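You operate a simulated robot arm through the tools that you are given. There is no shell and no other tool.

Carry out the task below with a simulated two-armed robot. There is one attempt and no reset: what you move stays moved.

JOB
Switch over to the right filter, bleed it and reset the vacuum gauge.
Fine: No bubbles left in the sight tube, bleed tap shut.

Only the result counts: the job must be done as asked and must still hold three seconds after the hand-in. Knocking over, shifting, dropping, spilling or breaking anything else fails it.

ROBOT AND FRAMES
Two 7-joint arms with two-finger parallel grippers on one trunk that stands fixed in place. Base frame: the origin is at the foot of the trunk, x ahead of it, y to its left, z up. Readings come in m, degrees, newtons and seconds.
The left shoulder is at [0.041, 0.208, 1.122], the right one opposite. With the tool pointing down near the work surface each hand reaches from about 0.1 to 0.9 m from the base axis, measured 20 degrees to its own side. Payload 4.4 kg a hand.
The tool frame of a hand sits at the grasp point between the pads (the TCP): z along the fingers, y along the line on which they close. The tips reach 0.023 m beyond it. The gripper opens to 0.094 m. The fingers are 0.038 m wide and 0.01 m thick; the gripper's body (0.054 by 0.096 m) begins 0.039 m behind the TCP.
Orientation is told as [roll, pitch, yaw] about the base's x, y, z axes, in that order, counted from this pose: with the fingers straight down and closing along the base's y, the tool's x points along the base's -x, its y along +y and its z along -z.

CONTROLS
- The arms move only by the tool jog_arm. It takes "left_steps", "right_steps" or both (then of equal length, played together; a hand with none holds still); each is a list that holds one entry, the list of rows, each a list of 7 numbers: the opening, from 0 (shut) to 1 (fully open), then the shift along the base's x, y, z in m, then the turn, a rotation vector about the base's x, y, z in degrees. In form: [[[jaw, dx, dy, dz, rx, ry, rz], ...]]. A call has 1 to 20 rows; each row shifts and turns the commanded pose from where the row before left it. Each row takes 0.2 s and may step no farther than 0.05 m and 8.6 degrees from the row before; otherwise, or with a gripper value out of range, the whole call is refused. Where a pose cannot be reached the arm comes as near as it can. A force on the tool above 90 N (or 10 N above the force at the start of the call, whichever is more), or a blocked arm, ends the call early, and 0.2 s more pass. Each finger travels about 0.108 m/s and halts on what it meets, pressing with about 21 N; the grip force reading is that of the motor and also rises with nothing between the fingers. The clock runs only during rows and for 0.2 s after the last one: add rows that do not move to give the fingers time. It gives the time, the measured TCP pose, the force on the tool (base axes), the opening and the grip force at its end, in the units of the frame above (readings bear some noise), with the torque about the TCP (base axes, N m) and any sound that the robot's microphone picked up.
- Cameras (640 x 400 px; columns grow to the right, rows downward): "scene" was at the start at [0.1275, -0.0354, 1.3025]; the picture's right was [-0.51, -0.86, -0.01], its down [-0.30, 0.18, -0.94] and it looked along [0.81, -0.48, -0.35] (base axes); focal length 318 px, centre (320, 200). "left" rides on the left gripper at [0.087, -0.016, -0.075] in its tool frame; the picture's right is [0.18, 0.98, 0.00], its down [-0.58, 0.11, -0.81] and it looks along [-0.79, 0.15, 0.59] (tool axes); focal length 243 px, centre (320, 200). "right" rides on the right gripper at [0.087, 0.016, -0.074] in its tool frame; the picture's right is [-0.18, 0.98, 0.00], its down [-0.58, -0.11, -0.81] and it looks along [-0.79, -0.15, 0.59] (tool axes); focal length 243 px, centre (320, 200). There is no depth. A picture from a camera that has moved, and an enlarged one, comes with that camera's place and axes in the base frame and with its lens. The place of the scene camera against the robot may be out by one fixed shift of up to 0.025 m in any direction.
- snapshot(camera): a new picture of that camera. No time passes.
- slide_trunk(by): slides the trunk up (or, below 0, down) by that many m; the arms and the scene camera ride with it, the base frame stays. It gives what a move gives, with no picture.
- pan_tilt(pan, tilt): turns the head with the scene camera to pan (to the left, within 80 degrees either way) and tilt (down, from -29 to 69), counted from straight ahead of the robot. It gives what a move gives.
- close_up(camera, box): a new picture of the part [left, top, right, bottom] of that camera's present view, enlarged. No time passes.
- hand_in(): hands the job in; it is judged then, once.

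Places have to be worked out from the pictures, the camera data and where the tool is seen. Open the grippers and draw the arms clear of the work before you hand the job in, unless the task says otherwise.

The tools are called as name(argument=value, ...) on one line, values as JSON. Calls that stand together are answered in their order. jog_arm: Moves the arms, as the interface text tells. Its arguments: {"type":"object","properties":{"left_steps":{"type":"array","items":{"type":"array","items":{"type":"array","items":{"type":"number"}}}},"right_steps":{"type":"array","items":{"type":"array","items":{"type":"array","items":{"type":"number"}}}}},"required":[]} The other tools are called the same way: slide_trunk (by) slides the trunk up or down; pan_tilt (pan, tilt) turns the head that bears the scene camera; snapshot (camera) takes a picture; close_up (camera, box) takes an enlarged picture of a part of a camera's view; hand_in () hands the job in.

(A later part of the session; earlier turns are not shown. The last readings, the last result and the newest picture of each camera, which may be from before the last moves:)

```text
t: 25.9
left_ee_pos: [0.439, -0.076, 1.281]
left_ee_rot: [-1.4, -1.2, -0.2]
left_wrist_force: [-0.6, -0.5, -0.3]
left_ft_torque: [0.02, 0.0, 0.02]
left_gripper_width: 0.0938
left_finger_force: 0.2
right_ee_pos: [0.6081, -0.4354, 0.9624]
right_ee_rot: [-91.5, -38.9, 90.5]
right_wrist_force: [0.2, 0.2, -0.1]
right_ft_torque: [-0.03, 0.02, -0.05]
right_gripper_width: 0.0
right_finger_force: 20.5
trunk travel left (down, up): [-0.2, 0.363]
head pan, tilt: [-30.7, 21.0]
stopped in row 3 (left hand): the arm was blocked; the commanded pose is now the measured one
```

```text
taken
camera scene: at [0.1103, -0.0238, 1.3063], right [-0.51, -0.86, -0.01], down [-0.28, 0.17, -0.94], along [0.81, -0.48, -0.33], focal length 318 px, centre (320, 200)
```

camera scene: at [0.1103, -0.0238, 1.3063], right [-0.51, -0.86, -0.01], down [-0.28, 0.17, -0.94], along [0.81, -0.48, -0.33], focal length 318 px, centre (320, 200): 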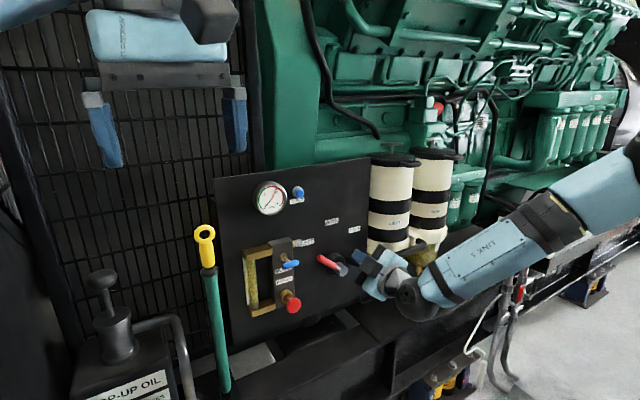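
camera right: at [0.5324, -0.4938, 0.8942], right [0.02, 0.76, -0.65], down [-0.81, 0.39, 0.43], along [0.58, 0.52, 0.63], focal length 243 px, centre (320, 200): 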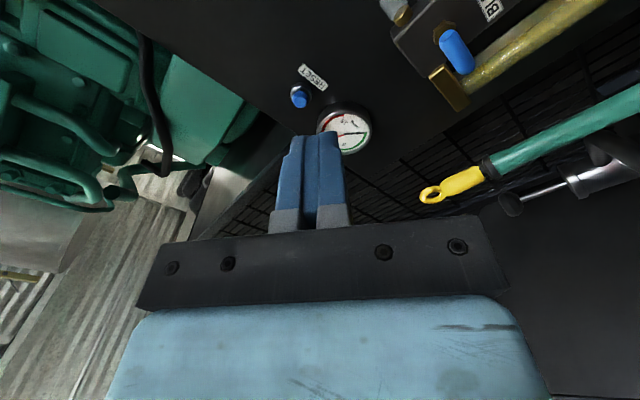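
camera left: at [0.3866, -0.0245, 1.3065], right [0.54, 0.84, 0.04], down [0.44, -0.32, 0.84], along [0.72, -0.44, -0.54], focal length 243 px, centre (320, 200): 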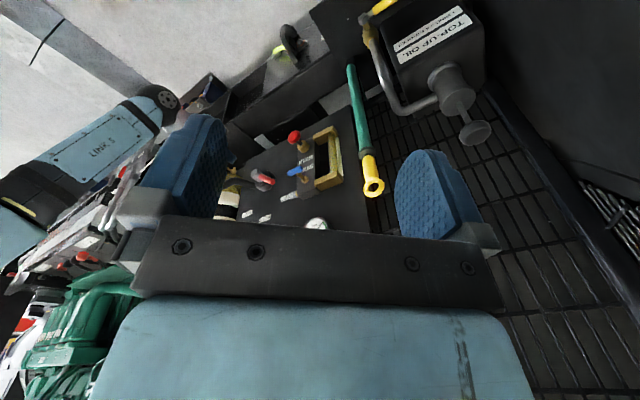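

Raising and retracting the left hand eased the lean a lot (head x 0.093 → 0.110). I'll continue in the same direction.

jog_arm(left_steps=[[[1, -0.01, 0, 0.03, 0, 0, 0], [1, -0.01, 0, 0.03, 0, 0, 0], [1, -0.01, 0, 0.03, 0, 0, 0]]])

snapshot(camera="scene")

```text
t: 26.7
left_ee_pos: [0.4326, -0.0869, 1.3602]
left_ee_rot: [-0.9, -0.1, -0.4]
left_wrist_force: [-0.4, -0.7, 0.3]
left_ft_torque: [-0.01, -0.04, 0.0]
left_gripper_width: 0.0939
left_finger_force: 0.0
right_ee_pos: [0.6258, -0.4403, 0.9439]
right_ee_rot: [-89.6, -39.5, 89.3]
right_wrist_force: [-0.4, -0.5, -0.1]
right_ft_torque: [-0.03, 0.0, 0.05]
right_gripper_width: 0.0
right_finger_force: 21.2
trunk travel left (down, up): [-0.2, 0.363]
head pan, tilt: [-30.7, 21.0]
```

```text
taken
camera scene: at [0.1366, -0.0332, 1.3025], right [-0.51, -0.86, 0.0], down [-0.31, 0.18, -0.93], along [0.8, -0.48, -0.36], focal length 318 px, centre (320, 200)
```

scene: 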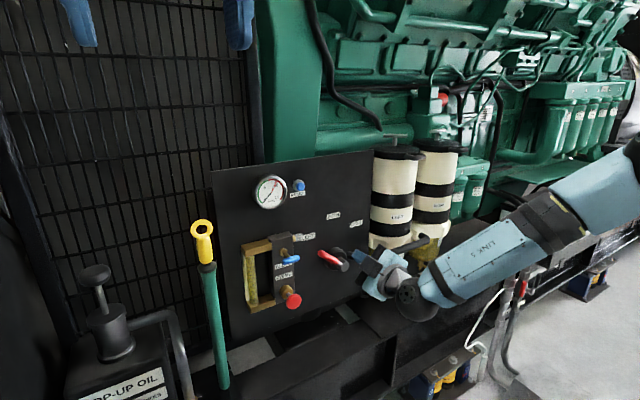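

The left arm is free now and the head is swinging back past its start position. I'll hold still briefly and let it settle.

jog_arm(left_steps=[[[1, 0, 0, 0, 0, 0, 0], [1, 0, 0, 0, 0, 0, 0], [1, 0, 0, 0, 0, 0, 0], [1, 0, 0, 0, 0, 0, 0]]])

snapshot(camera="scene")

snapshot(camera="left")

```text
t: 27.7
left_ee_pos: [0.4338, -0.0863, 1.3568]
left_ee_rot: [-0.9, 0.0, -0.4]
left_wrist_force: [0.5, 0.0, -0.4]
left_ft_torque: [0.01, -0.03, -0.01]
left_gripper_width: 0.0942
left_finger_force: 0.1
right_ee_pos: [0.6265, -0.4402, 0.9415]
right_ee_rot: [-89.5, -39.5, 89.3]
right_wrist_force: [0.3, 0.3, -0.2]
right_ft_torque: [0.03, 0.02, -0.03]
right_gripper_width: 0.0
right_finger_force: 20.5
trunk travel left (down, up): [-0.2, 0.363]
head pan, tilt: [-30.7, 21.0]
```

```text
taken
camera scene: at [0.1381, -0.0332, 1.3011], right [-0.51, -0.86, 0.0], down [-0.31, 0.18, -0.93], along [0.8, -0.48, -0.36], focal length 318 px, centre (320, 200)
```

scene: 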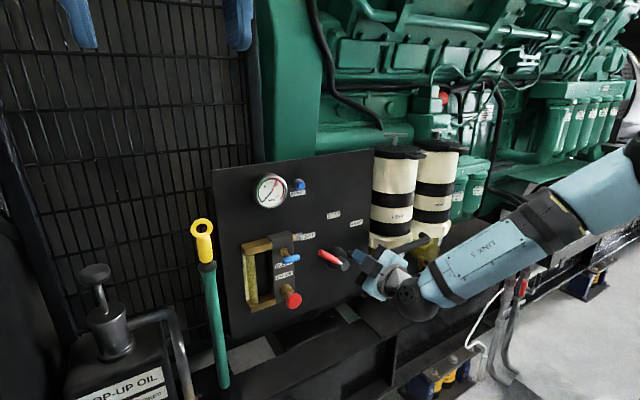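

```text
taken
camera left: at [0.3482, -0.1004, 1.4335], right [-0.18, 0.98, -0.01], down [0.58, 0.12, 0.8], along [0.79, 0.13, -0.59], focal length 243 px, centre (320, 200)
```

left: 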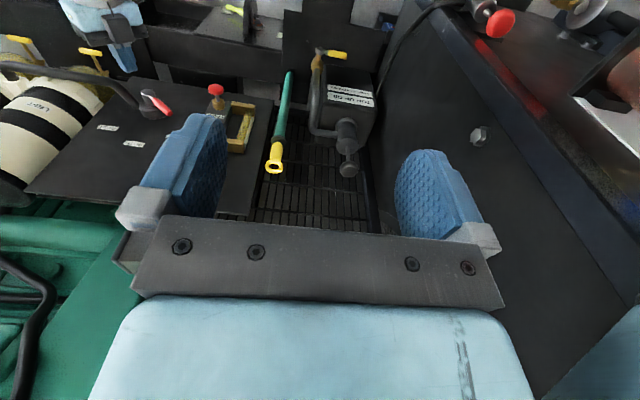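

The head now sits about 0.010 m forward of its start, so something may still load the left arm. I'll look at the left arm again.

pan_tilt(pan=60, tilt=10)

snapshot(camera="scene")

pan_tilt(pan=80, tilt=-10)

snapshot(camera="scene")

```text
t: 29.4
left_ee_pos: [0.4352, -0.0858, 1.3572]
left_ee_rot: [-1.0, 0.1, -0.4]
left_wrist_force: [-0.1, 0.2, 0.1]
left_ft_torque: [-0.03, 0.04, 0.0]
left_gripper_width: 0.0939
left_finger_force: 0.0
right_ee_pos: [0.6275, -0.4416, 0.9406]
right_ee_rot: [-89.6, -39.6, 89.1]
right_wrist_force: [0.5, 0.4, 0.4]
right_ft_torque: [0.02, -0.04, -0.01]
right_gripper_width: 0.0
right_finger_force: 20.8
trunk travel left (down, up): [-0.2, 0.363]
head pan, tilt: [60.0, 10.0]
```

```text
taken
camera scene: at [0.1049, 0.0947, 1.319], right [0.87, -0.5, 0.0], down [-0.09, -0.15, -0.98], along [0.49, 0.85, -0.17], focal length 318 px, centre (320, 200)
```

scene: 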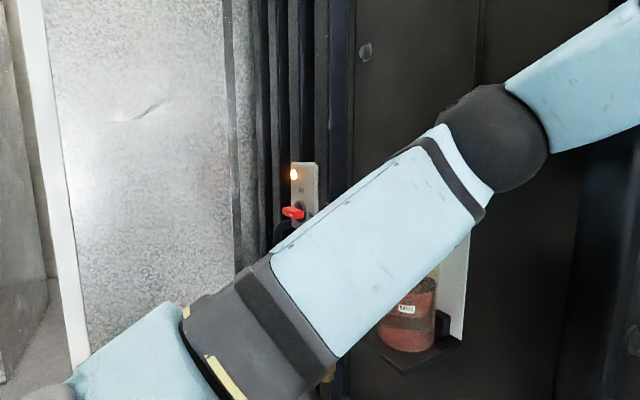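

```text
t: 30.2
left_ee_pos: [0.4338, -0.0869, 1.3573]
left_ee_rot: [-1.0, 0.1, -0.4]
left_wrist_force: [0.2, -0.7, 0.6]
left_ft_torque: [0.01, 0.0, 0.0]
left_gripper_width: 0.094
left_finger_force: 0.0
right_ee_pos: [0.6267, -0.4418, 0.9414]
right_ee_rot: [-89.5, -39.5, 89.2]
right_wrist_force: [0.7, 0.5, -0.6]
right_ft_torque: [0.02, -0.01, 0.01]
right_gripper_width: 0.0
right_finger_force: 20.8
trunk travel left (down, up): [-0.2, 0.363]
head pan, tilt: [80.0, -10.0]
```

```text
taken
camera scene: at [0.073, 0.0972, 1.3502], right [0.98, -0.17, 0.0], down [0.03, 0.17, -0.98], along [0.17, 0.97, 0.17], focal length 318 px, centre (320, 200)
```

scene: 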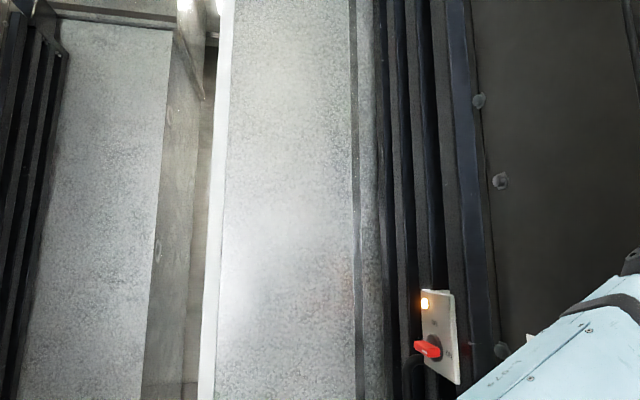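

Nothing obviously touches the left arm here. I'll zoom in on the elbow and the forearm from a centred view to be sure.

pan_tilt(pan=40, tilt=0)

snapshot(camera="scene")

pan_tilt(pan=10, tilt=-10)

snapshot(camera="scene")

```text
t: 31.3
left_ee_pos: [0.4347, -0.0867, 1.3583]
left_ee_rot: [-0.9, 0.1, -0.4]
left_wrist_force: [0.5, 0.0, -1.3]
left_ft_torque: [-0.03, 0.01, -0.01]
left_gripper_width: 0.0939
left_finger_force: 0.1
right_ee_pos: [0.6259, -0.4415, 0.9396]
right_ee_rot: [-89.5, -39.6, 89.2]
right_wrist_force: [-0.1, -1.1, 1.0]
right_ft_torque: [-0.02, 0.01, -0.03]
right_gripper_width: 0.0
right_finger_force: 21.1
trunk travel left (down, up): [-0.2, 0.363]
head pan, tilt: [40.0, 0.0]
```

```text
taken
camera scene: at [0.1272, 0.0721, 1.335], right [0.64, -0.77, 0.0], down [0.0, 0.0, -1.0], along [0.77, 0.64, 0.0], focal length 318 px, centre (320, 200)
```

scene: 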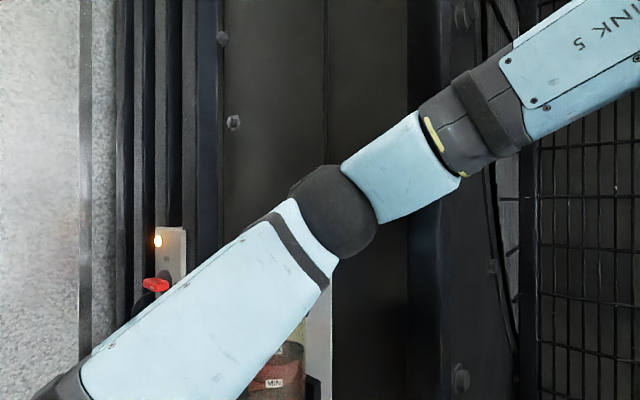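

```text
t: 32.2
left_ee_pos: [0.4338, -0.0866, 1.3581]
left_ee_rot: [-0.9, 0.1, -0.4]
left_wrist_force: [0.3, 0.7, -0.5]
left_ft_torque: [0.01, -0.02, 0.01]
left_gripper_width: 0.0941
left_finger_force: 0.1
right_ee_pos: [0.6261, -0.4406, 0.9405]
right_ee_rot: [-89.5, -39.5, 89.2]
right_wrist_force: [-0.2, 0.1, 1.1]
right_ft_torque: [0.02, 0.01, -0.01]
right_gripper_width: 0.0002
right_finger_force: 21.1
trunk travel left (down, up): [-0.2, 0.363]
head pan, tilt: [10.0, -10.0]
```

```text
taken
camera scene: at [0.1413, 0.0289, 1.3502], right [0.17, -0.98, 0.0], down [0.17, 0.03, -0.98], along [0.97, 0.17, 0.17], focal length 318 px, centre (320, 200)
```

scene: 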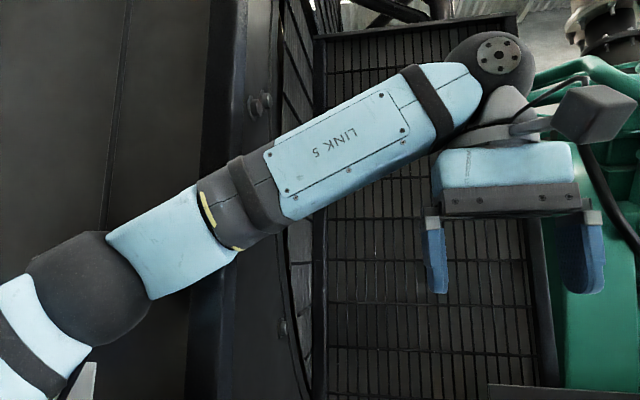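

The trunk is upright again: the left arm had been pressing the bolted post (even slightly at the start), and at its present place it is free. I'll leave the left arm there, and bring the right hand to roll 0 and 60° pitch (fingers 30° below horizontal), which keeps its wrist and camera high.

jog_arm(right_steps=[[[0, 0, 0, 0.005, 8.4, 0, 0], [0, 0, 0, 0.005, 8.4, 0, 0], [0, 0, 0, 0.005, 8.4, 0, 0], [0, 0, 0, 0.005, 8.4, 0, 0], [0, 0, 0, 0, 8.4, 0, 0], [0, 0, 0, 0, 8.4, 0, 0], [0, 0, 0, 0, 0, 7.5, 0], [0, 0, 0, 0, 0, 7.5, 0], [0, 0, 0, 0, 0, 7.5, 0], [0, 0, 0, 0, 0, 7.5, 0], [0, 0, 0, 0, 0, 0, 0]]])

pan_tilt(pan=-30.7, tilt=21)

snapshot(camera="scene")

```text
t: 34.6
left_ee_pos: [0.4346, -0.0869, 1.3571]
left_ee_rot: [-0.8, 0.1, -0.4]
left_wrist_force: [-0.1, 0.7, -0.7]
left_ft_torque: [-0.01, 0.02, -0.02]
left_gripper_width: 0.094
left_finger_force: 0.0
right_ee_pos: [0.6261, -0.4421, 0.9604]
right_ee_rot: [0.0, -59.4, 0.2]
right_wrist_force: [-0.4, -0.6, -0.5]
right_ft_torque: [-0.03, 0.0, -0.02]
right_gripper_width: 0.0
right_finger_force: 20.9
trunk travel left (down, up): [-0.2, 0.363]
head pan, tilt: [10.0, -10.0]
```

```text
t: 35.7
left_ee_pos: [0.4358, -0.0871, 1.3575]
left_ee_rot: [-0.9, 0.1, -0.4]
left_wrist_force: [0.4, -0.3, 0.3]
left_ft_torque: [0.01, 0.02, 0.02]
left_gripper_width: 0.0941
left_finger_force: 0.1
right_ee_pos: [0.627, -0.441, 0.9607]
right_ee_rot: [-0.2, -59.4, 0.3]
right_wrist_force: [0.2, 0.4, 0.2]
right_ft_torque: [0.02, -0.01, 0.02]
right_gripper_width: 0.0001
right_finger_force: 20.8
trunk travel left (down, up): [-0.2, 0.363]
head pan, tilt: [-30.7, 21.0]
```

```text
taken
camera scene: at [0.1383, -0.0332, 1.3011], right [-0.51, -0.86, 0.0], down [-0.31, 0.18, -0.93], along [0.8, -0.48, -0.36], focal length 318 px, centre (320, 200)
```

scene: 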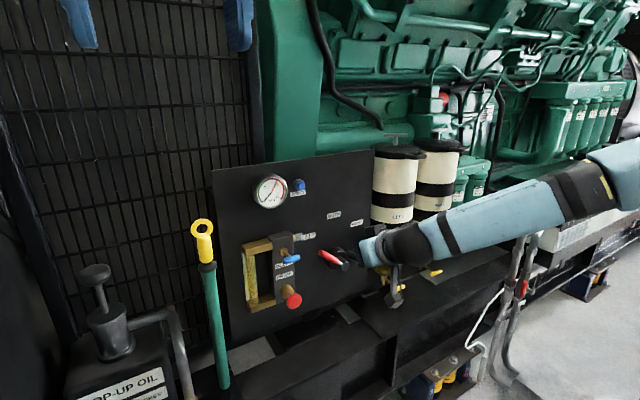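

The right hand tracks precisely now at [0.627, −0.441, 0.961], pitch −59. I'll view the workspace from its camera and the left camera to re-check the lever and frame below.

snapshot(camera="right")

close_up(camera="left", box=[40, 20, 300, 180])

close_up(camera="scene", box=[210, 160, 450, 340])

```text
taken
camera right: at [0.5185, -0.425, 0.9241], right [0.09, 0.98, 0.16], down [-0.4, -0.11, 0.91], along [0.91, -0.15, 0.38], focal length 243 px, centre (320, 200)
```

right: 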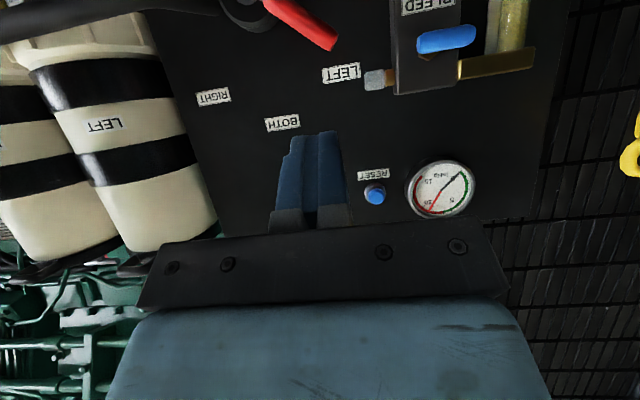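

```text
2.46 times, centred on (170, 100) of left
camera zoom: at [0.3484, -0.1004, 1.4334], right [-0.18, 0.98, -0.01], down [0.58, 0.12, 0.8], along [0.79, 0.13, -0.59], focal length 597 px, centre (689, 446)
```

zoom: 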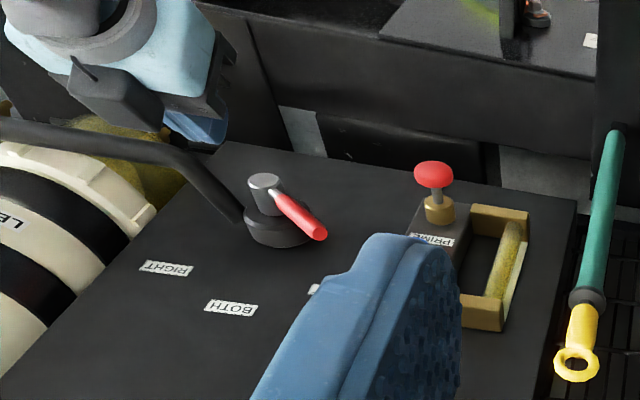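

```text
2.22 times, centred on (330, 250) of scene
camera zoom: at [0.1383, -0.0332, 1.3011], right [-0.51, -0.86, 0.0], down [-0.31, 0.18, -0.93], along [0.8, -0.48, -0.36], focal length 708 px, centre (298, 89)
```

zoom: 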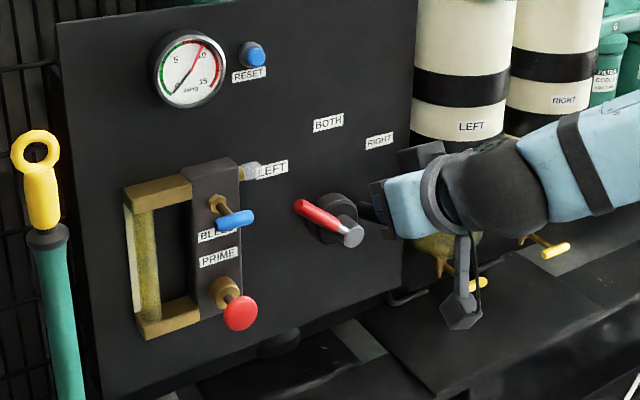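

Left, right and scene views agree: lever tip at about [0.797, −0.435, 0.873], hub axis at (y −0.513, z 0.81), and the ledge under the panel is far lower (z≈0.62). I'll place the closed fingers just left-below of the lever at x=0.70, short of it.

jog_arm(right_steps=[[[0, 0.0146, 0.0036, -0.0288, 0, 0, 0], [0, 0.0146, 0.0036, -0.0288, 0, 0, 0], [0, 0.0146, 0.0036, -0.0288, 0, 0, 0], [0, 0.0146, 0.0036, -0.0288, 0, 0, 0], [0, 0.0146, 0.0036, -0.0288, 0, 0, 0], [0, 0, 0, 0, 0, 0, 0]]])

snapshot(camera="right")

close_up(camera="scene", box=[210, 160, 450, 340])

close_up(camera="left", box=[40, 20, 300, 180])

```text
t: 37.1
left_ee_pos: [0.4321, -0.0877, 1.3593]
left_ee_rot: [-0.8, -0.1, -0.4]
left_wrist_force: [0.4, -0.4, 0.3]
left_ft_torque: [0.04, -0.02, -0.02]
left_gripper_width: 0.0941
left_finger_force: 0.1
right_ee_pos: [0.7, -0.4241, 0.8178]
right_ee_rot: [0.0, -59.5, 0.1]
right_wrist_force: [-1.2, 0.3, 0.0]
right_ft_torque: [0.02, 0.0, 0.03]
right_gripper_width: 0.0001
right_finger_force: 21.0
trunk travel left (down, up): [-0.2, 0.363]
head pan, tilt: [-30.7, 21.0]
```

```text
taken
camera right: at [0.5926, -0.4087, 0.7812], right [0.09, 0.98, 0.16], down [-0.4, -0.11, 0.91], along [0.91, -0.15, 0.38], focal length 243 px, centre (320, 200)
```

right: 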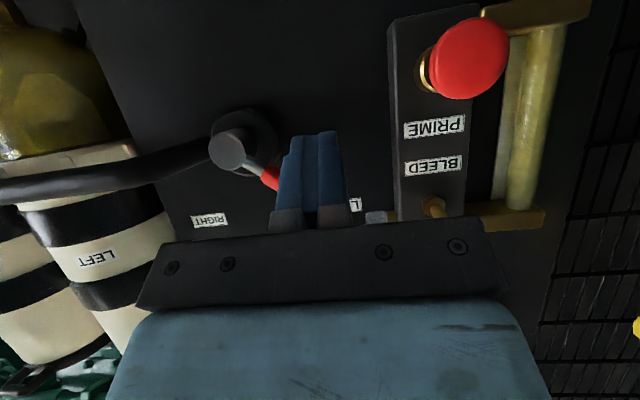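

```text
2.22 times, centred on (330, 250) of scene
camera zoom: at [0.1374, -0.0343, 1.3012], right [-0.51, -0.86, 0.0], down [-0.31, 0.18, -0.93], along [0.8, -0.48, -0.36], focal length 708 px, centre (298, 89)
```

zoom: 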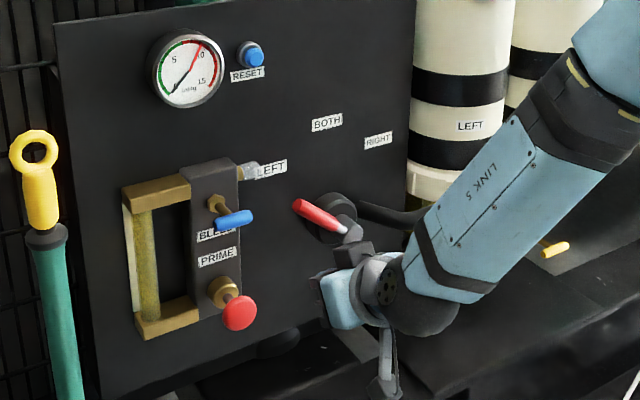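

```text
2.46 times, centred on (170, 100) of left
camera zoom: at [0.3472, -0.1017, 1.4337], right [-0.18, 0.98, -0.01], down [0.58, 0.12, 0.8], along [0.79, 0.13, -0.59], focal length 597 px, centre (689, 446)
```

zoom: 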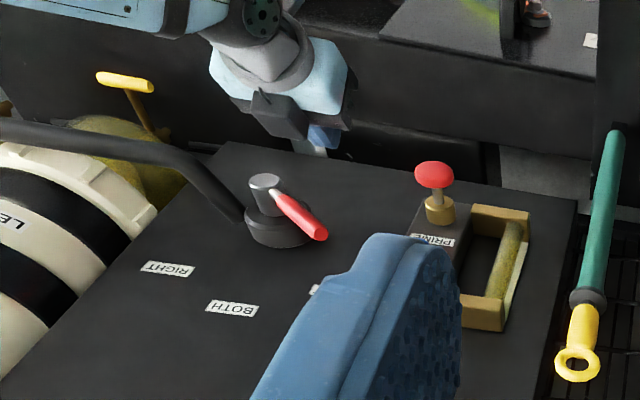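

The fingers sit left-below of the lever with clearance. I'll advance 0.095 m so the fingertips pass beside the lever (tips at x≈0.815).

jog_arm(right_steps=[[[0, 0.0238, 0, 0, 0, 0, 0], [0, 0.0238, 0, 0, 0, 0, 0], [0, 0.0238, 0, 0, 0, 0, 0], [0, 0.0238, 0, 0, 0, 0, 0], [0, 0, 0, 0, 0, 0, 0]]])

snapshot(camera="right")

close_up(camera="left", box=[40, 20, 300, 180])

close_up(camera="scene", box=[270, 210, 400, 310])

```text
t: 38.3
left_ee_pos: [0.4347, -0.0866, 1.3568]
left_ee_rot: [-0.9, 0.0, -0.5]
left_wrist_force: [-0.4, 0.6, 0.5]
left_ft_torque: [0.0, 0.01, -0.02]
left_gripper_width: 0.0937
left_finger_force: 0.0
right_ee_pos: [0.7681, -0.432, 0.8558]
right_ee_rot: [0.0, -59.3, 0.2]
right_wrist_force: [-5.7, 0.4, -3.1]
right_ft_torque: [-0.01, -0.02, -0.02]
right_gripper_width: 0.0
right_finger_force: 20.9
right hand out of reach, approached as far as the arm can: row 1, 2, 3, 4
trunk travel left (down, up): [-0.2, 0.363]
head pan, tilt: [-30.7, 21.0]
```

```text
taken
camera right: at [0.6597, -0.4167, 0.8192], right [0.09, 0.98, 0.16], down [-0.4, -0.11, 0.91], along [0.91, -0.15, 0.38], focal length 243 px, centre (320, 200)
```

right: 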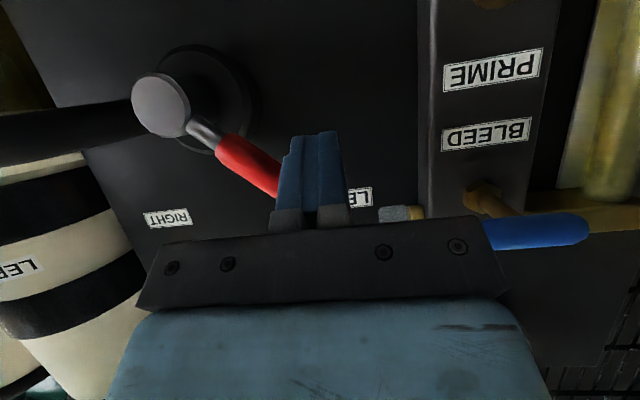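

```text
2.46 times, centred on (170, 100) of left
camera zoom: at [0.3482, -0.1005, 1.4334], right [-0.18, 0.98, -0.01], down [0.58, 0.12, 0.8], along [0.79, 0.13, -0.59], focal length 597 px, centre (689, 446)
```

zoom: 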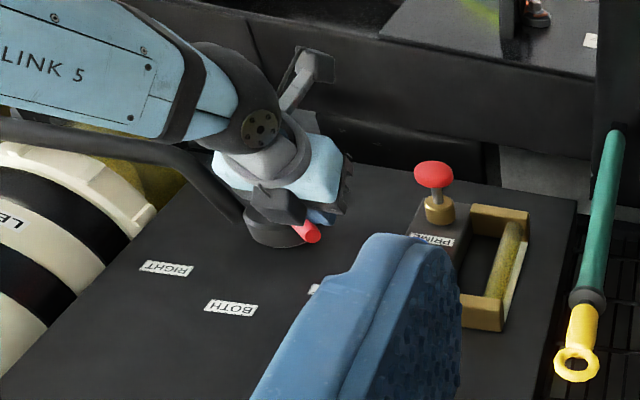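

```text
4.00 times, centred on (335, 260) of scene
camera zoom: at [0.1381, -0.0334, 1.301], right [-0.51, -0.86, 0.0], down [-0.31, 0.18, -0.93], along [0.8, -0.48, -0.36], focal length 1274 px, centre (260, -40)
```

zoom: 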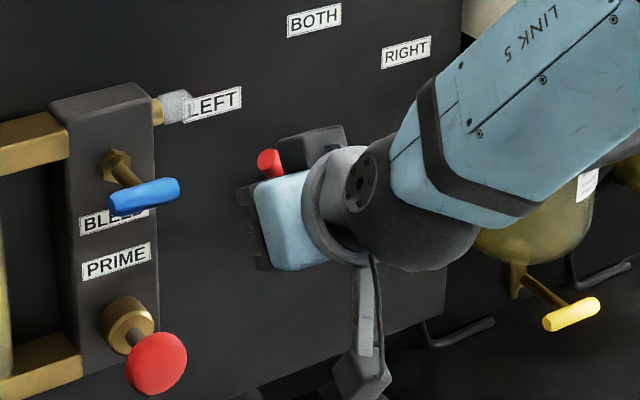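

The arm reached its limit at [0.768, −0.432, 0.856], so it isn't far enough forward and drifted upward; it touches nothing hard (6 N). I'll look at the right arm's posture before choosing a better approach.

pan_tilt(pan=-65, tilt=25)

snapshot(camera="scene")

```text
t: 39.3
left_ee_pos: [0.434, -0.087, 1.3585]
left_ee_rot: [-0.9, 0.1, -0.4]
left_wrist_force: [0.3, -0.2, 0.3]
left_ft_torque: [0.01, 0.01, 0.0]
left_gripper_width: 0.0941
left_finger_force: 0.1
right_ee_pos: [0.7673, -0.4325, 0.8566]
right_ee_rot: [-0.1, -59.4, 0.2]
right_wrist_force: [-2.3, 0.2, -1.8]
right_ft_torque: [0.03, 0.0, -0.03]
right_gripper_width: 0.0
right_finger_force: 21.1
trunk travel left (down, up): [-0.2, 0.363]
head pan, tilt: [-65.0, 25.0]
```

```text
taken
camera scene: at [0.0973, -0.0694, 1.2946], right [-0.91, -0.42, 0.0], down [-0.18, 0.38, -0.91], along [0.38, -0.82, -0.42], focal length 318 px, centre (320, 200)
```

scene: 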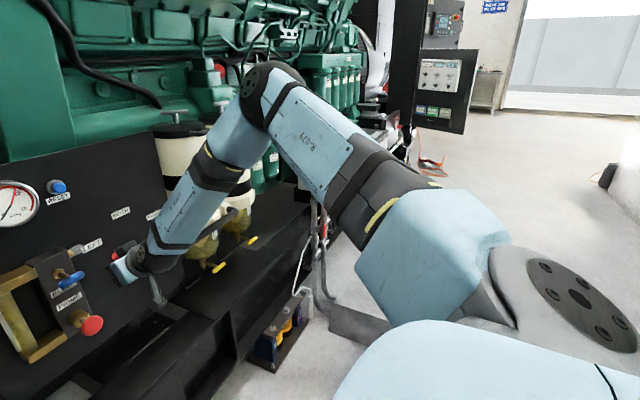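

The shortfall is mainly downward: this arm can't get low enough relative to its shoulder. Lowering the trunk should solve that, so I'll first draw the right hand back and up to a clear spot.

jog_arm(right_steps=[[[0, -0.035, 0, 0, 0, 0, 0], [0, -0.035, 0, 0, 0, 0, 0], [0, -0.035, 0, 0, 0, 0, 0], [0, -0.035, 0, 0.03, 0, 0, 0], [0, -0.02, 0, 0.035, 0, 0, 0], [0, -0.015, 0, 0.035, 0, 0, 0], [0, 0, 0, 0.035, 0, 0, 0], [0, 0, 0, 0, 0, 0, 0]]])

snapshot(camera="scene")

```text
t: 41.1
left_ee_pos: [0.4354, -0.0879, 1.3567]
left_ee_rot: [-0.9, 0.1, -0.4]
left_wrist_force: [0.3, -0.7, 0.7]
left_ft_torque: [0.03, 0.04, 0.02]
left_gripper_width: 0.0943
left_finger_force: 0.2
right_ee_pos: [0.5922, -0.4332, 0.991]
right_ee_rot: [-0.1, -59.5, 0.1]
right_wrist_force: [0.0, -0.7, 0.5]
right_ft_torque: [0.0, 0.0, -0.01]
right_gripper_width: 0.0002
right_finger_force: 21.1
trunk travel left (down, up): [-0.2, 0.363]
head pan, tilt: [-65.0, 25.0]
```

```text
taken
camera scene: at [0.0975, -0.0698, 1.2945], right [-0.91, -0.42, 0.0], down [-0.18, 0.38, -0.91], along [0.38, -0.82, -0.42], focal length 318 px, centre (320, 200)
```

scene: 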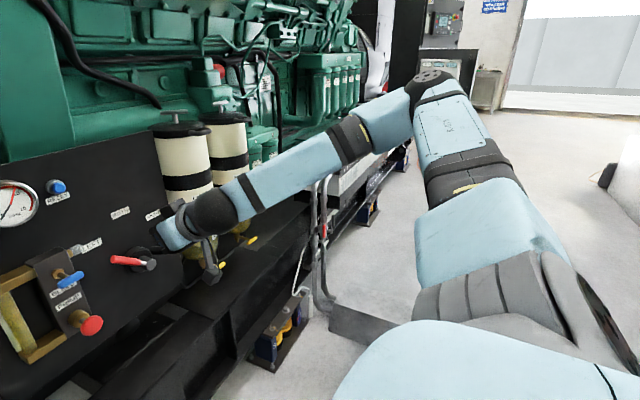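

Right hand is clear at [0.592, −0.433, 0.991]. I'll lower the trunk by a first 0.05 m and check the left hand's attitude for any sign of contact.

slide_trunk(by=-0.05)

pan_tilt(pan=50, tilt=25)

snapshot(camera="scene")

```text
t: 42.0
left_ee_pos: [0.4345, -0.0858, 1.3079]
left_ee_rot: [-0.8, 0.1, -0.4]
left_wrist_force: [0.6, 0.2, 0.6]
left_ft_torque: [0.0, 0.03, 0.0]
left_gripper_width: 0.094
left_finger_force: 0.1
right_ee_pos: [0.5926, -0.4318, 0.9415]
right_ee_rot: [-0.3, -59.4, 0.1]
right_wrist_force: [-0.3, 0.2, -0.6]
right_ft_torque: [0.01, -0.03, -0.04]
right_gripper_width: 0.0
right_finger_force: 21.4
trunk travel left (down, up): [-0.15, 0.413]
head pan, tilt: [-65.0, 25.0]
```

```text
t: 43.9
left_ee_pos: [0.4348, -0.0864, 1.3069]
left_ee_rot: [-0.8, 0.2, -0.4]
left_wrist_force: [0.0, -0.2, -0.3]
left_ft_torque: [-0.01, 0.01, 0.02]
left_gripper_width: 0.0938
left_finger_force: 0.0
right_ee_pos: [0.5913, -0.432, 0.9409]
right_ee_rot: [-0.2, -59.4, 0.3]
right_wrist_force: [0.4, -0.1, 0.4]
right_ft_torque: [-0.02, -0.01, 0.0]
right_gripper_width: 0.0001
right_finger_force: 21.3
trunk travel left (down, up): [-0.15, 0.413]
head pan, tilt: [50.0, 25.0]
```

```text
taken
camera scene: at [0.1176, 0.0847, 1.2446], right [0.77, -0.64, 0.0], down [-0.27, -0.32, -0.91], along [0.58, 0.69, -0.42], focal length 318 px, centre (320, 200)
```

scene: 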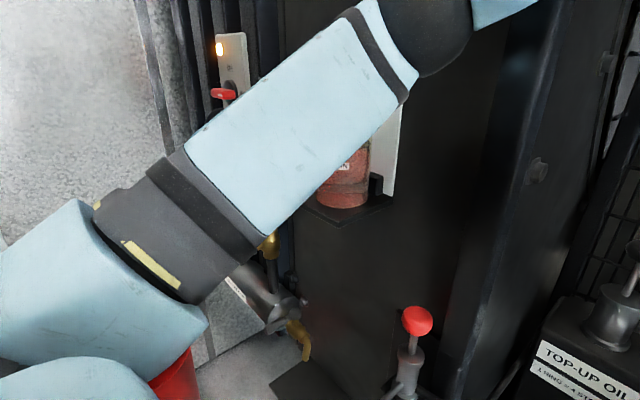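

No sign of contact (left attitude unchanged). I'll lower another 0.05 m and check again.

slide_trunk(by=-0.05)

snapshot(camera="scene")

```text
t: 44.9
left_ee_pos: [0.4345, -0.0854, 1.2586]
left_ee_rot: [-0.9, 0.1, -0.4]
left_wrist_force: [-1.3, -0.4, 0.3]
left_ft_torque: [-0.03, -0.01, -0.03]
left_gripper_width: 0.0941
left_finger_force: 0.1
right_ee_pos: [0.5913, -0.431, 0.8901]
right_ee_rot: [-0.2, -59.3, 0.2]
right_wrist_force: [-0.7, -0.2, 0.3]
right_ft_torque: [-0.03, 0.0, -0.02]
right_gripper_width: 0.0001
right_finger_force: 20.4
trunk travel left (down, up): [-0.1, 0.463]
head pan, tilt: [50.0, 25.0]
```

```text
taken
camera scene: at [0.1173, 0.0849, 1.1947], right [0.77, -0.64, 0.0], down [-0.27, -0.32, -0.91], along [0.58, 0.69, -0.42], focal length 318 px, centre (320, 200)
```

scene: 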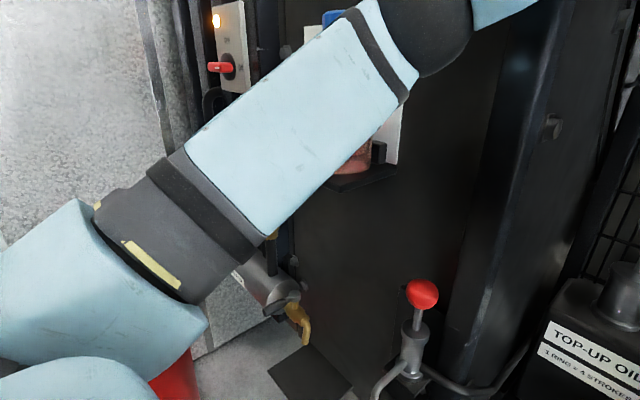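

The bottle on the wall stays clear of the left arm, and −0.10 m should be enough for the right arm, so I stop here. I'll point the head back at the panel and bring the right hand to the pre-push spot left-below of the lever.

pan_tilt(pan=-32, tilt=18)

jog_arm(right_steps=[[[0, 0.025, 0.0, -0.018, 0, 0, 0], [0, 0.025, 0.002, -0.018, 0, 0, 0], [0, 0.025, 0.002, -0.018, 0, 0, 0], [0, 0.025, 0.002, -0.018, 0, 0, 0], [0, 0.01, 0.002, 0, 0, 0, 0], [0, 0, 0, 0, 0, 0, 0]]])

snapshot(camera="scene")

snapshot(camera="right")

```text
t: 46.4
left_ee_pos: [0.4333, -0.0862, 1.2565]
left_ee_rot: [-0.9, 0.1, -0.4]
left_wrist_force: [0.1, -0.1, -0.6]
left_ft_torque: [-0.02, 0.0, 0.04]
left_gripper_width: 0.0942
left_finger_force: 0.0
right_ee_pos: [0.591, -0.4311, 0.8903]
right_ee_rot: [-0.1, -59.4, 0.2]
right_wrist_force: [0.7, 0.0, 0.4]
right_ft_torque: [0.01, -0.01, -0.01]
right_gripper_width: 0.0
right_finger_force: 21.1
trunk travel left (down, up): [-0.1, 0.463]
head pan, tilt: [-32.0, 18.0]
```

```text
t: 47.8
left_ee_pos: [0.4347, -0.0865, 1.2578]
left_ee_rot: [-0.9, 0.1, -0.4]
left_wrist_force: [0.2, -0.5, 0.7]
left_ft_torque: [-0.04, 0.01, 0.0]
left_gripper_width: 0.0943
left_finger_force: 0.1
right_ee_pos: [0.7015, -0.4236, 0.8196]
right_ee_rot: [-0.1, -59.3, 0.2]
right_wrist_force: [0.0, -0.1, -0.2]
right_ft_torque: [-0.01, 0.01, 0.0]
right_gripper_width: 0.0
right_finger_force: 21.3
trunk travel left (down, up): [-0.1, 0.463]
head pan, tilt: [-32.0, 18.0]
```

```text
taken
camera scene: at [0.1375, -0.0354, 1.2059], right [-0.53, -0.85, 0.0], down [-0.26, 0.16, -0.95], along [0.81, -0.5, -0.31], focal length 318 px, centre (320, 200)
```

scene: 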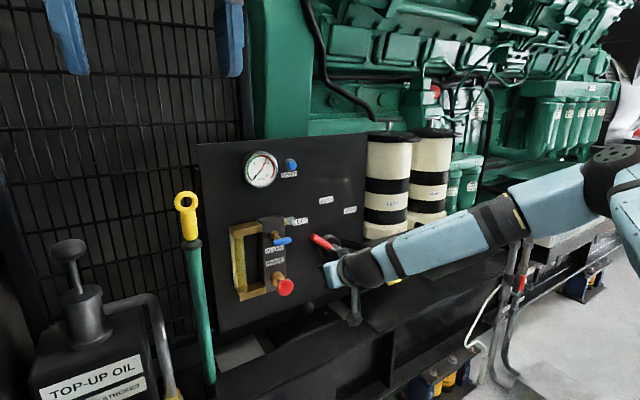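

```text
taken
camera right: at [0.5936, -0.4076, 0.7832], right [0.09, 0.98, 0.16], down [-0.4, -0.11, 0.91], along [0.91, -0.15, 0.38], focal length 243 px, centre (320, 200)
```

right: 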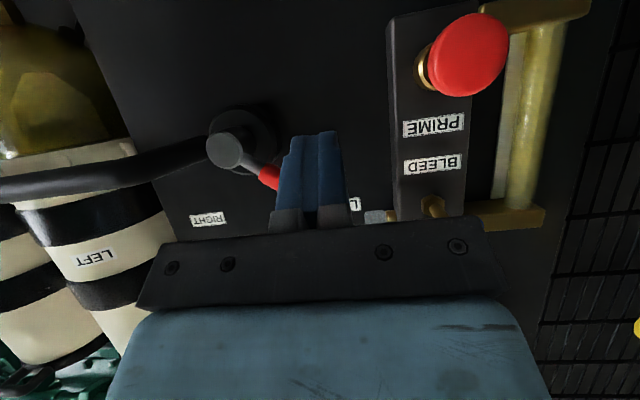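

The posture is much better with the lowered trunk. Before advancing I'll check how close the forearm comes to the black hose and filters.

close_up(camera="scene", box=[280, 150, 520, 330])

snapshot(camera="left")

```text
2.22 times, centred on (400, 240) of scene
camera zoom: at [0.1375, -0.0354, 1.2059], right [-0.53, -0.85, 0.0], down [-0.26, 0.16, -0.95], along [0.81, -0.5, -0.31], focal length 708 px, centre (142, 111)
```

zoom: 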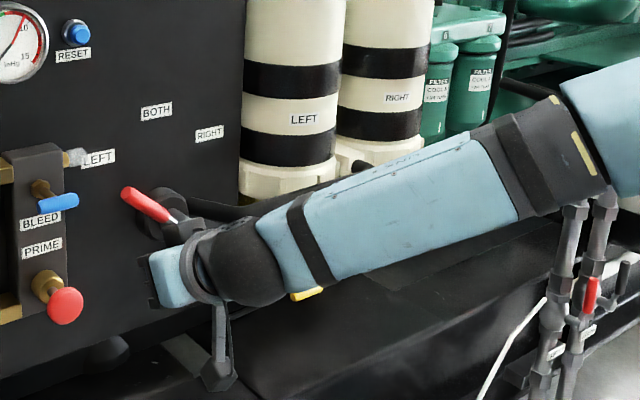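

```text
taken
camera left: at [0.3485, -0.1006, 1.3334], right [-0.18, 0.98, -0.01], down [0.58, 0.12, 0.8], along [0.79, 0.13, -0.59], focal length 243 px, centre (320, 200)
```

left: 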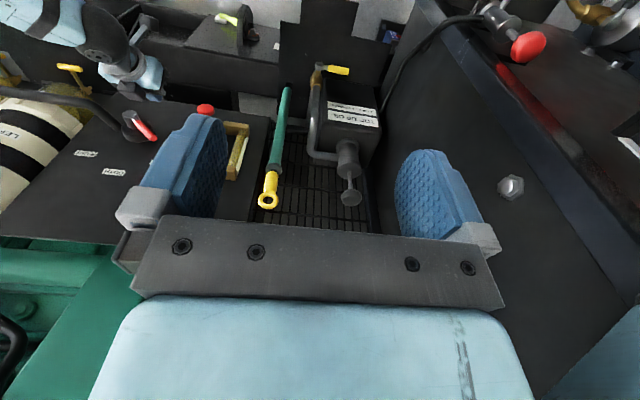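

The hose's front is at about x 0.754 and the forearm stays near x 0.6, so there is room. I'll advance 0.094 m beside the lever.

jog_arm(right_steps=[[[0, 0.0235, 0, 0, 0, 0, 0], [0, 0.0235, 0, 0, 0, 0, 0], [0, 0.0235, 0, 0, 0, 0, 0], [0, 0.0235, 0, 0, 0, 0, 0], [0, 0, 0, 0, 0, 0, 0]]])

snapshot(camera="right")

close_up(camera="scene", box=[240, 180, 400, 300])

close_up(camera="left", box=[0, 0, 240, 150])

```text
t: 49.0
left_ee_pos: [0.4344, -0.086, 1.257]
left_ee_rot: [-1.0, 0.1, -0.4]
left_wrist_force: [0.0, 0.3, -0.4]
left_ft_torque: [0.0, -0.04, -0.03]
left_gripper_width: 0.0942
left_finger_force: 0.1
right_ee_pos: [0.7976, -0.4252, 0.8195]
right_ee_rot: [-0.1, -59.4, 0.1]
right_wrist_force: [0.4, 0.7, -0.6]
right_ft_torque: [0.02, 0.01, 0.03]
right_gripper_width: 0.0001
right_finger_force: 21.3
trunk travel left (down, up): [-0.1, 0.463]
head pan, tilt: [-32.0, 18.0]
```

```text
taken
camera right: at [0.6891, -0.4096, 0.7825], right [0.09, 0.98, 0.16], down [-0.4, -0.11, 0.91], along [0.91, -0.15, 0.38], focal length 243 px, centre (320, 200)
```

right: 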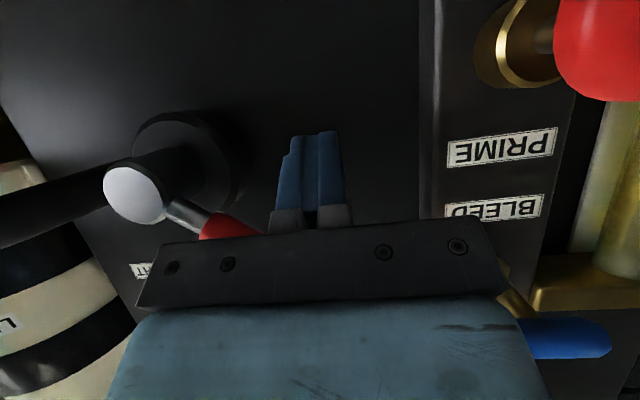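

```text
3.33 times, centred on (320, 240) of scene
camera zoom: at [0.1374, -0.0354, 1.206], right [-0.53, -0.85, 0.0], down [-0.26, 0.16, -0.95], along [0.81, -0.5, -0.31], focal length 1062 px, centre (320, 67)
```

zoom: 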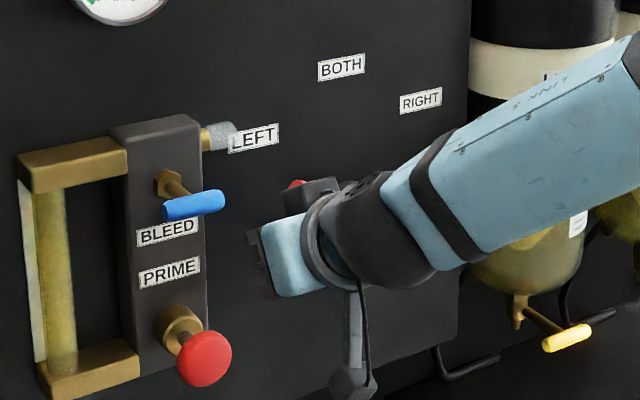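

```text
2.67 times, centred on (120, 75) of left
camera zoom: at [0.3483, -0.1005, 1.3334], right [-0.18, 0.98, -0.01], down [0.58, 0.12, 0.8], along [0.79, 0.13, -0.59], focal length 647 px, centre (853, 533)
```

zoom: 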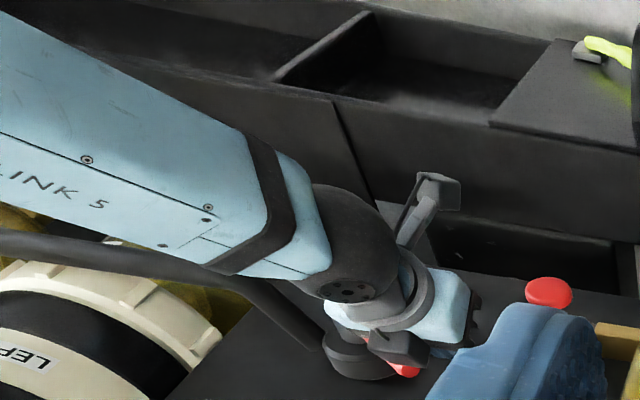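

The fingertips are now beside the lever without contact (TCP [0.798, −0.425, 0.820]). I'll sweep along an arc about the hub, pushing the lever up towards vertical (BOTH).

jog_arm(right_steps=[[[0, 0, -0.0108, 0.0135, 0, 0, 0], [0, 0, -0.0054, 0.0137, 0, 0, 0], [0, 0, -0.0094, 0.013, 0, 0, 0], [0, 0, -0.0124, 0.0109, 0, 0, 0], [0, 0, -0.0147, 0.0084, 0, 0, 0], [0, 0, -0.0163, 0.005, 0, 0, 0], [0, 0, 0, 0, 0, 0, 0]]])

snapshot(camera="right")

close_up(camera="scene", box=[240, 180, 400, 300])

close_up(camera="left", box=[0, 50, 240, 200])

```text
t: 50.6
left_ee_pos: [0.4348, -0.0864, 1.2584]
left_ee_rot: [-0.9, 0.1, -0.5]
left_wrist_force: [0.3, -0.1, 0.0]
left_ft_torque: [0.03, -0.01, 0.01]
left_gripper_width: 0.0938
left_finger_force: 0.1
right_ee_pos: [0.7962, -0.4935, 0.8837]
right_ee_rot: [-0.2, -59.3, 0.3]
right_wrist_force: [-0.7, 3.6, -0.8]
right_ft_torque: [0.04, -0.01, -0.02]
right_gripper_width: 0.0
right_finger_force: 21.0
trunk travel left (down, up): [-0.1, 0.463]
head pan, tilt: [-32.0, 18.0]
```

```text
taken
camera right: at [0.6874, -0.4773, 0.8468], right [0.09, 0.98, 0.16], down [-0.4, -0.11, 0.91], along [0.91, -0.15, 0.38], focal length 243 px, centre (320, 200)
```

right: 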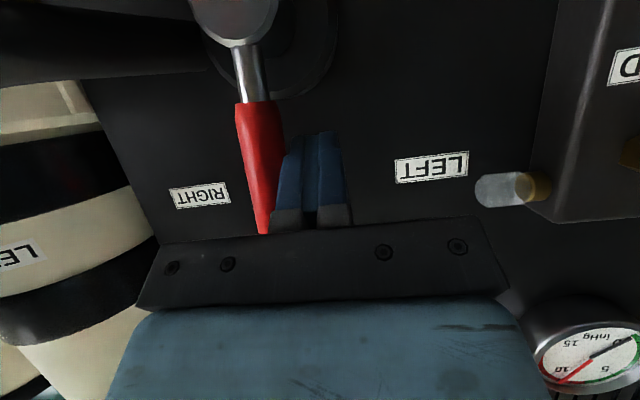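

```text
3.33 times, centred on (320, 240) of scene
camera zoom: at [0.1376, -0.0352, 1.2059], right [-0.53, -0.85, 0.0], down [-0.26, 0.16, -0.95], along [0.81, -0.5, -0.31], focal length 1062 px, centre (320, 67)
```

zoom: 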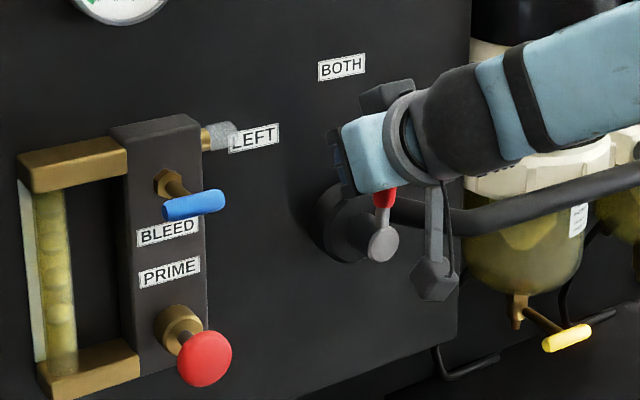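

```text
2.67 times, centred on (120, 125) of left
camera zoom: at [0.3485, -0.1004, 1.3334], right [-0.18, 0.98, -0.01], down [0.58, 0.12, 0.8], along [0.79, 0.13, -0.59], focal length 647 px, centre (853, 400)
```

zoom: 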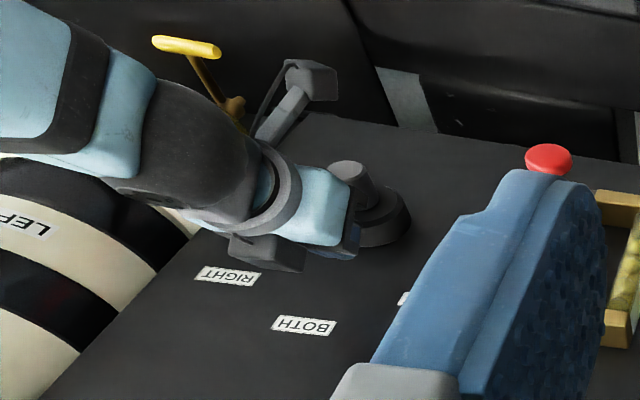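

The lever is now vertical at BOTH and bubbles have appeared in the sight tube. I'll continue the arc over to RIGHT.

jog_arm(right_steps=[[[0, 0, -0.0102, 0.003, 0, 0, 0], [0, 0, -0.0107, 0.0016, 0, 0, 0], [0, 0, -0.0112, 0, 0, 0, 0], [0, 0, -0.012, -0.002, 0, 0, 0], [0, 0, -0.0121, -0.0044, 0, 0, 0], [0, 0, 0, 0, 0, 0, 0]]])

snapshot(camera="right")

close_up(camera="scene", box=[240, 180, 400, 300])

close_up(camera="left", box=[0, 50, 240, 200])

```text
t: 52.0
left_ee_pos: [0.4331, -0.0857, 1.2582]
left_ee_rot: [-0.9, 0.1, -0.4]
left_wrist_force: [0.7, -0.5, 1.0]
left_ft_torque: [-0.01, 0.01, 0.04]
left_gripper_width: 0.094
left_finger_force: 0.1
right_ee_pos: [0.7973, -0.5497, 0.882]
right_ee_rot: [-0.3, -59.4, 0.3]
right_wrist_force: [-0.5, 4.1, 2.0]
right_ft_torque: [0.04, -0.01, -0.07]
right_gripper_width: 0.0
right_finger_force: 21.2
trunk travel left (down, up): [-0.1, 0.463]
head pan, tilt: [-32.0, 18.0]
```

```text
taken
camera right: at [0.6892, -0.533, 0.8457], right [0.09, 0.98, 0.16], down [-0.4, -0.11, 0.91], along [0.91, -0.15, 0.38], focal length 243 px, centre (320, 200)
```

right: 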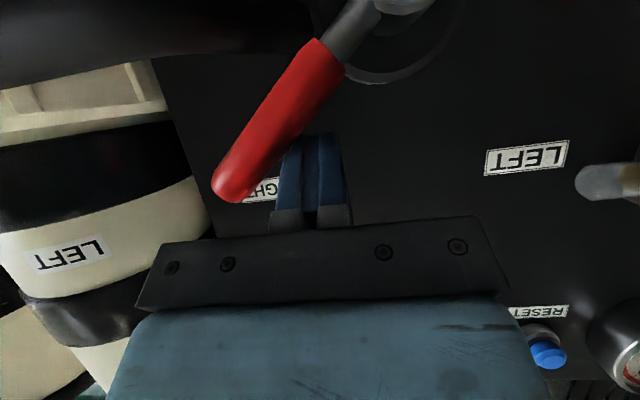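

```text
3.33 times, centred on (320, 240) of scene
camera zoom: at [0.1371, -0.0348, 1.2061], right [-0.53, -0.85, 0.0], down [-0.26, 0.16, -0.95], along [0.81, -0.5, -0.31], focal length 1062 px, centre (320, 67)
```

zoom: 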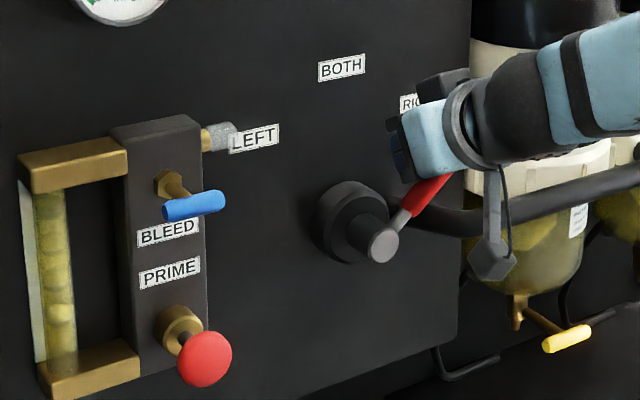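

```text
2.67 times, centred on (120, 125) of left
camera zoom: at [0.348, -0.1, 1.3336], right [-0.18, 0.98, -0.02], down [0.58, 0.12, 0.8], along [0.79, 0.13, -0.59], focal length 647 px, centre (853, 400)
```

zoom: 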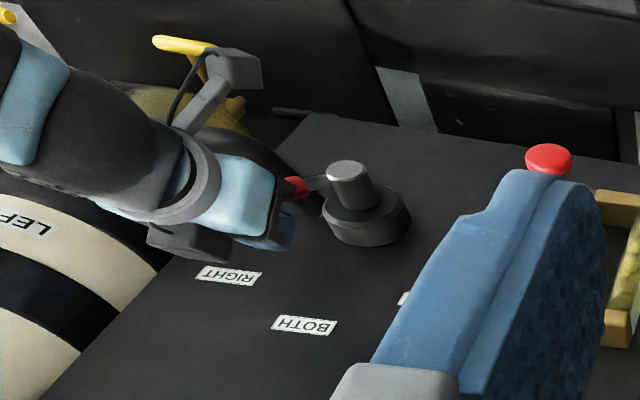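

The lever is now about 49° right of vertical, at RIGHT. I'll nudge it slightly further to feel for the end stop.

jog_arm(right_steps=[[[0, 0, -0.003, -0.0035, 0, 0, 0], [0, 0, -0.002, -0.0025, 0, 0, 0], [0, 0, 0, 0, 0, 0, 0]]])

snapshot(camera="right")

```text
t: 52.8
left_ee_pos: [0.4313, -0.0827, 1.2598]
left_ee_rot: [-1.2, -0.2, -0.4]
left_wrist_force: [-0.2, 0.2, -0.4]
left_ft_torque: [-0.01, -0.01, 0.0]
left_gripper_width: 0.0937
left_finger_force: 0.0
right_ee_pos: [0.7947, -0.5491, 0.8822]
right_ee_rot: [-0.4, -59.8, 0.7]
right_wrist_force: [4.1, 24.2, 20.3]
right_ft_torque: [0.2, 0.11, -0.18]
right_gripper_width: 0.0
right_finger_force: 20.9
trunk travel left (down, up): [-0.1, 0.463]
head pan, tilt: [-32.0, 18.0]
```

```text
taken
camera right: at [0.6877, -0.535, 0.8445], right [0.09, 0.98, 0.16], down [-0.4, -0.11, 0.91], along [0.91, -0.14, 0.39], focal length 243 px, centre (320, 200)
```

right: 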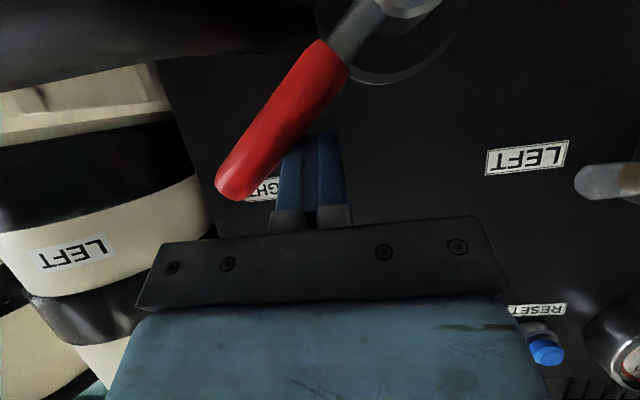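

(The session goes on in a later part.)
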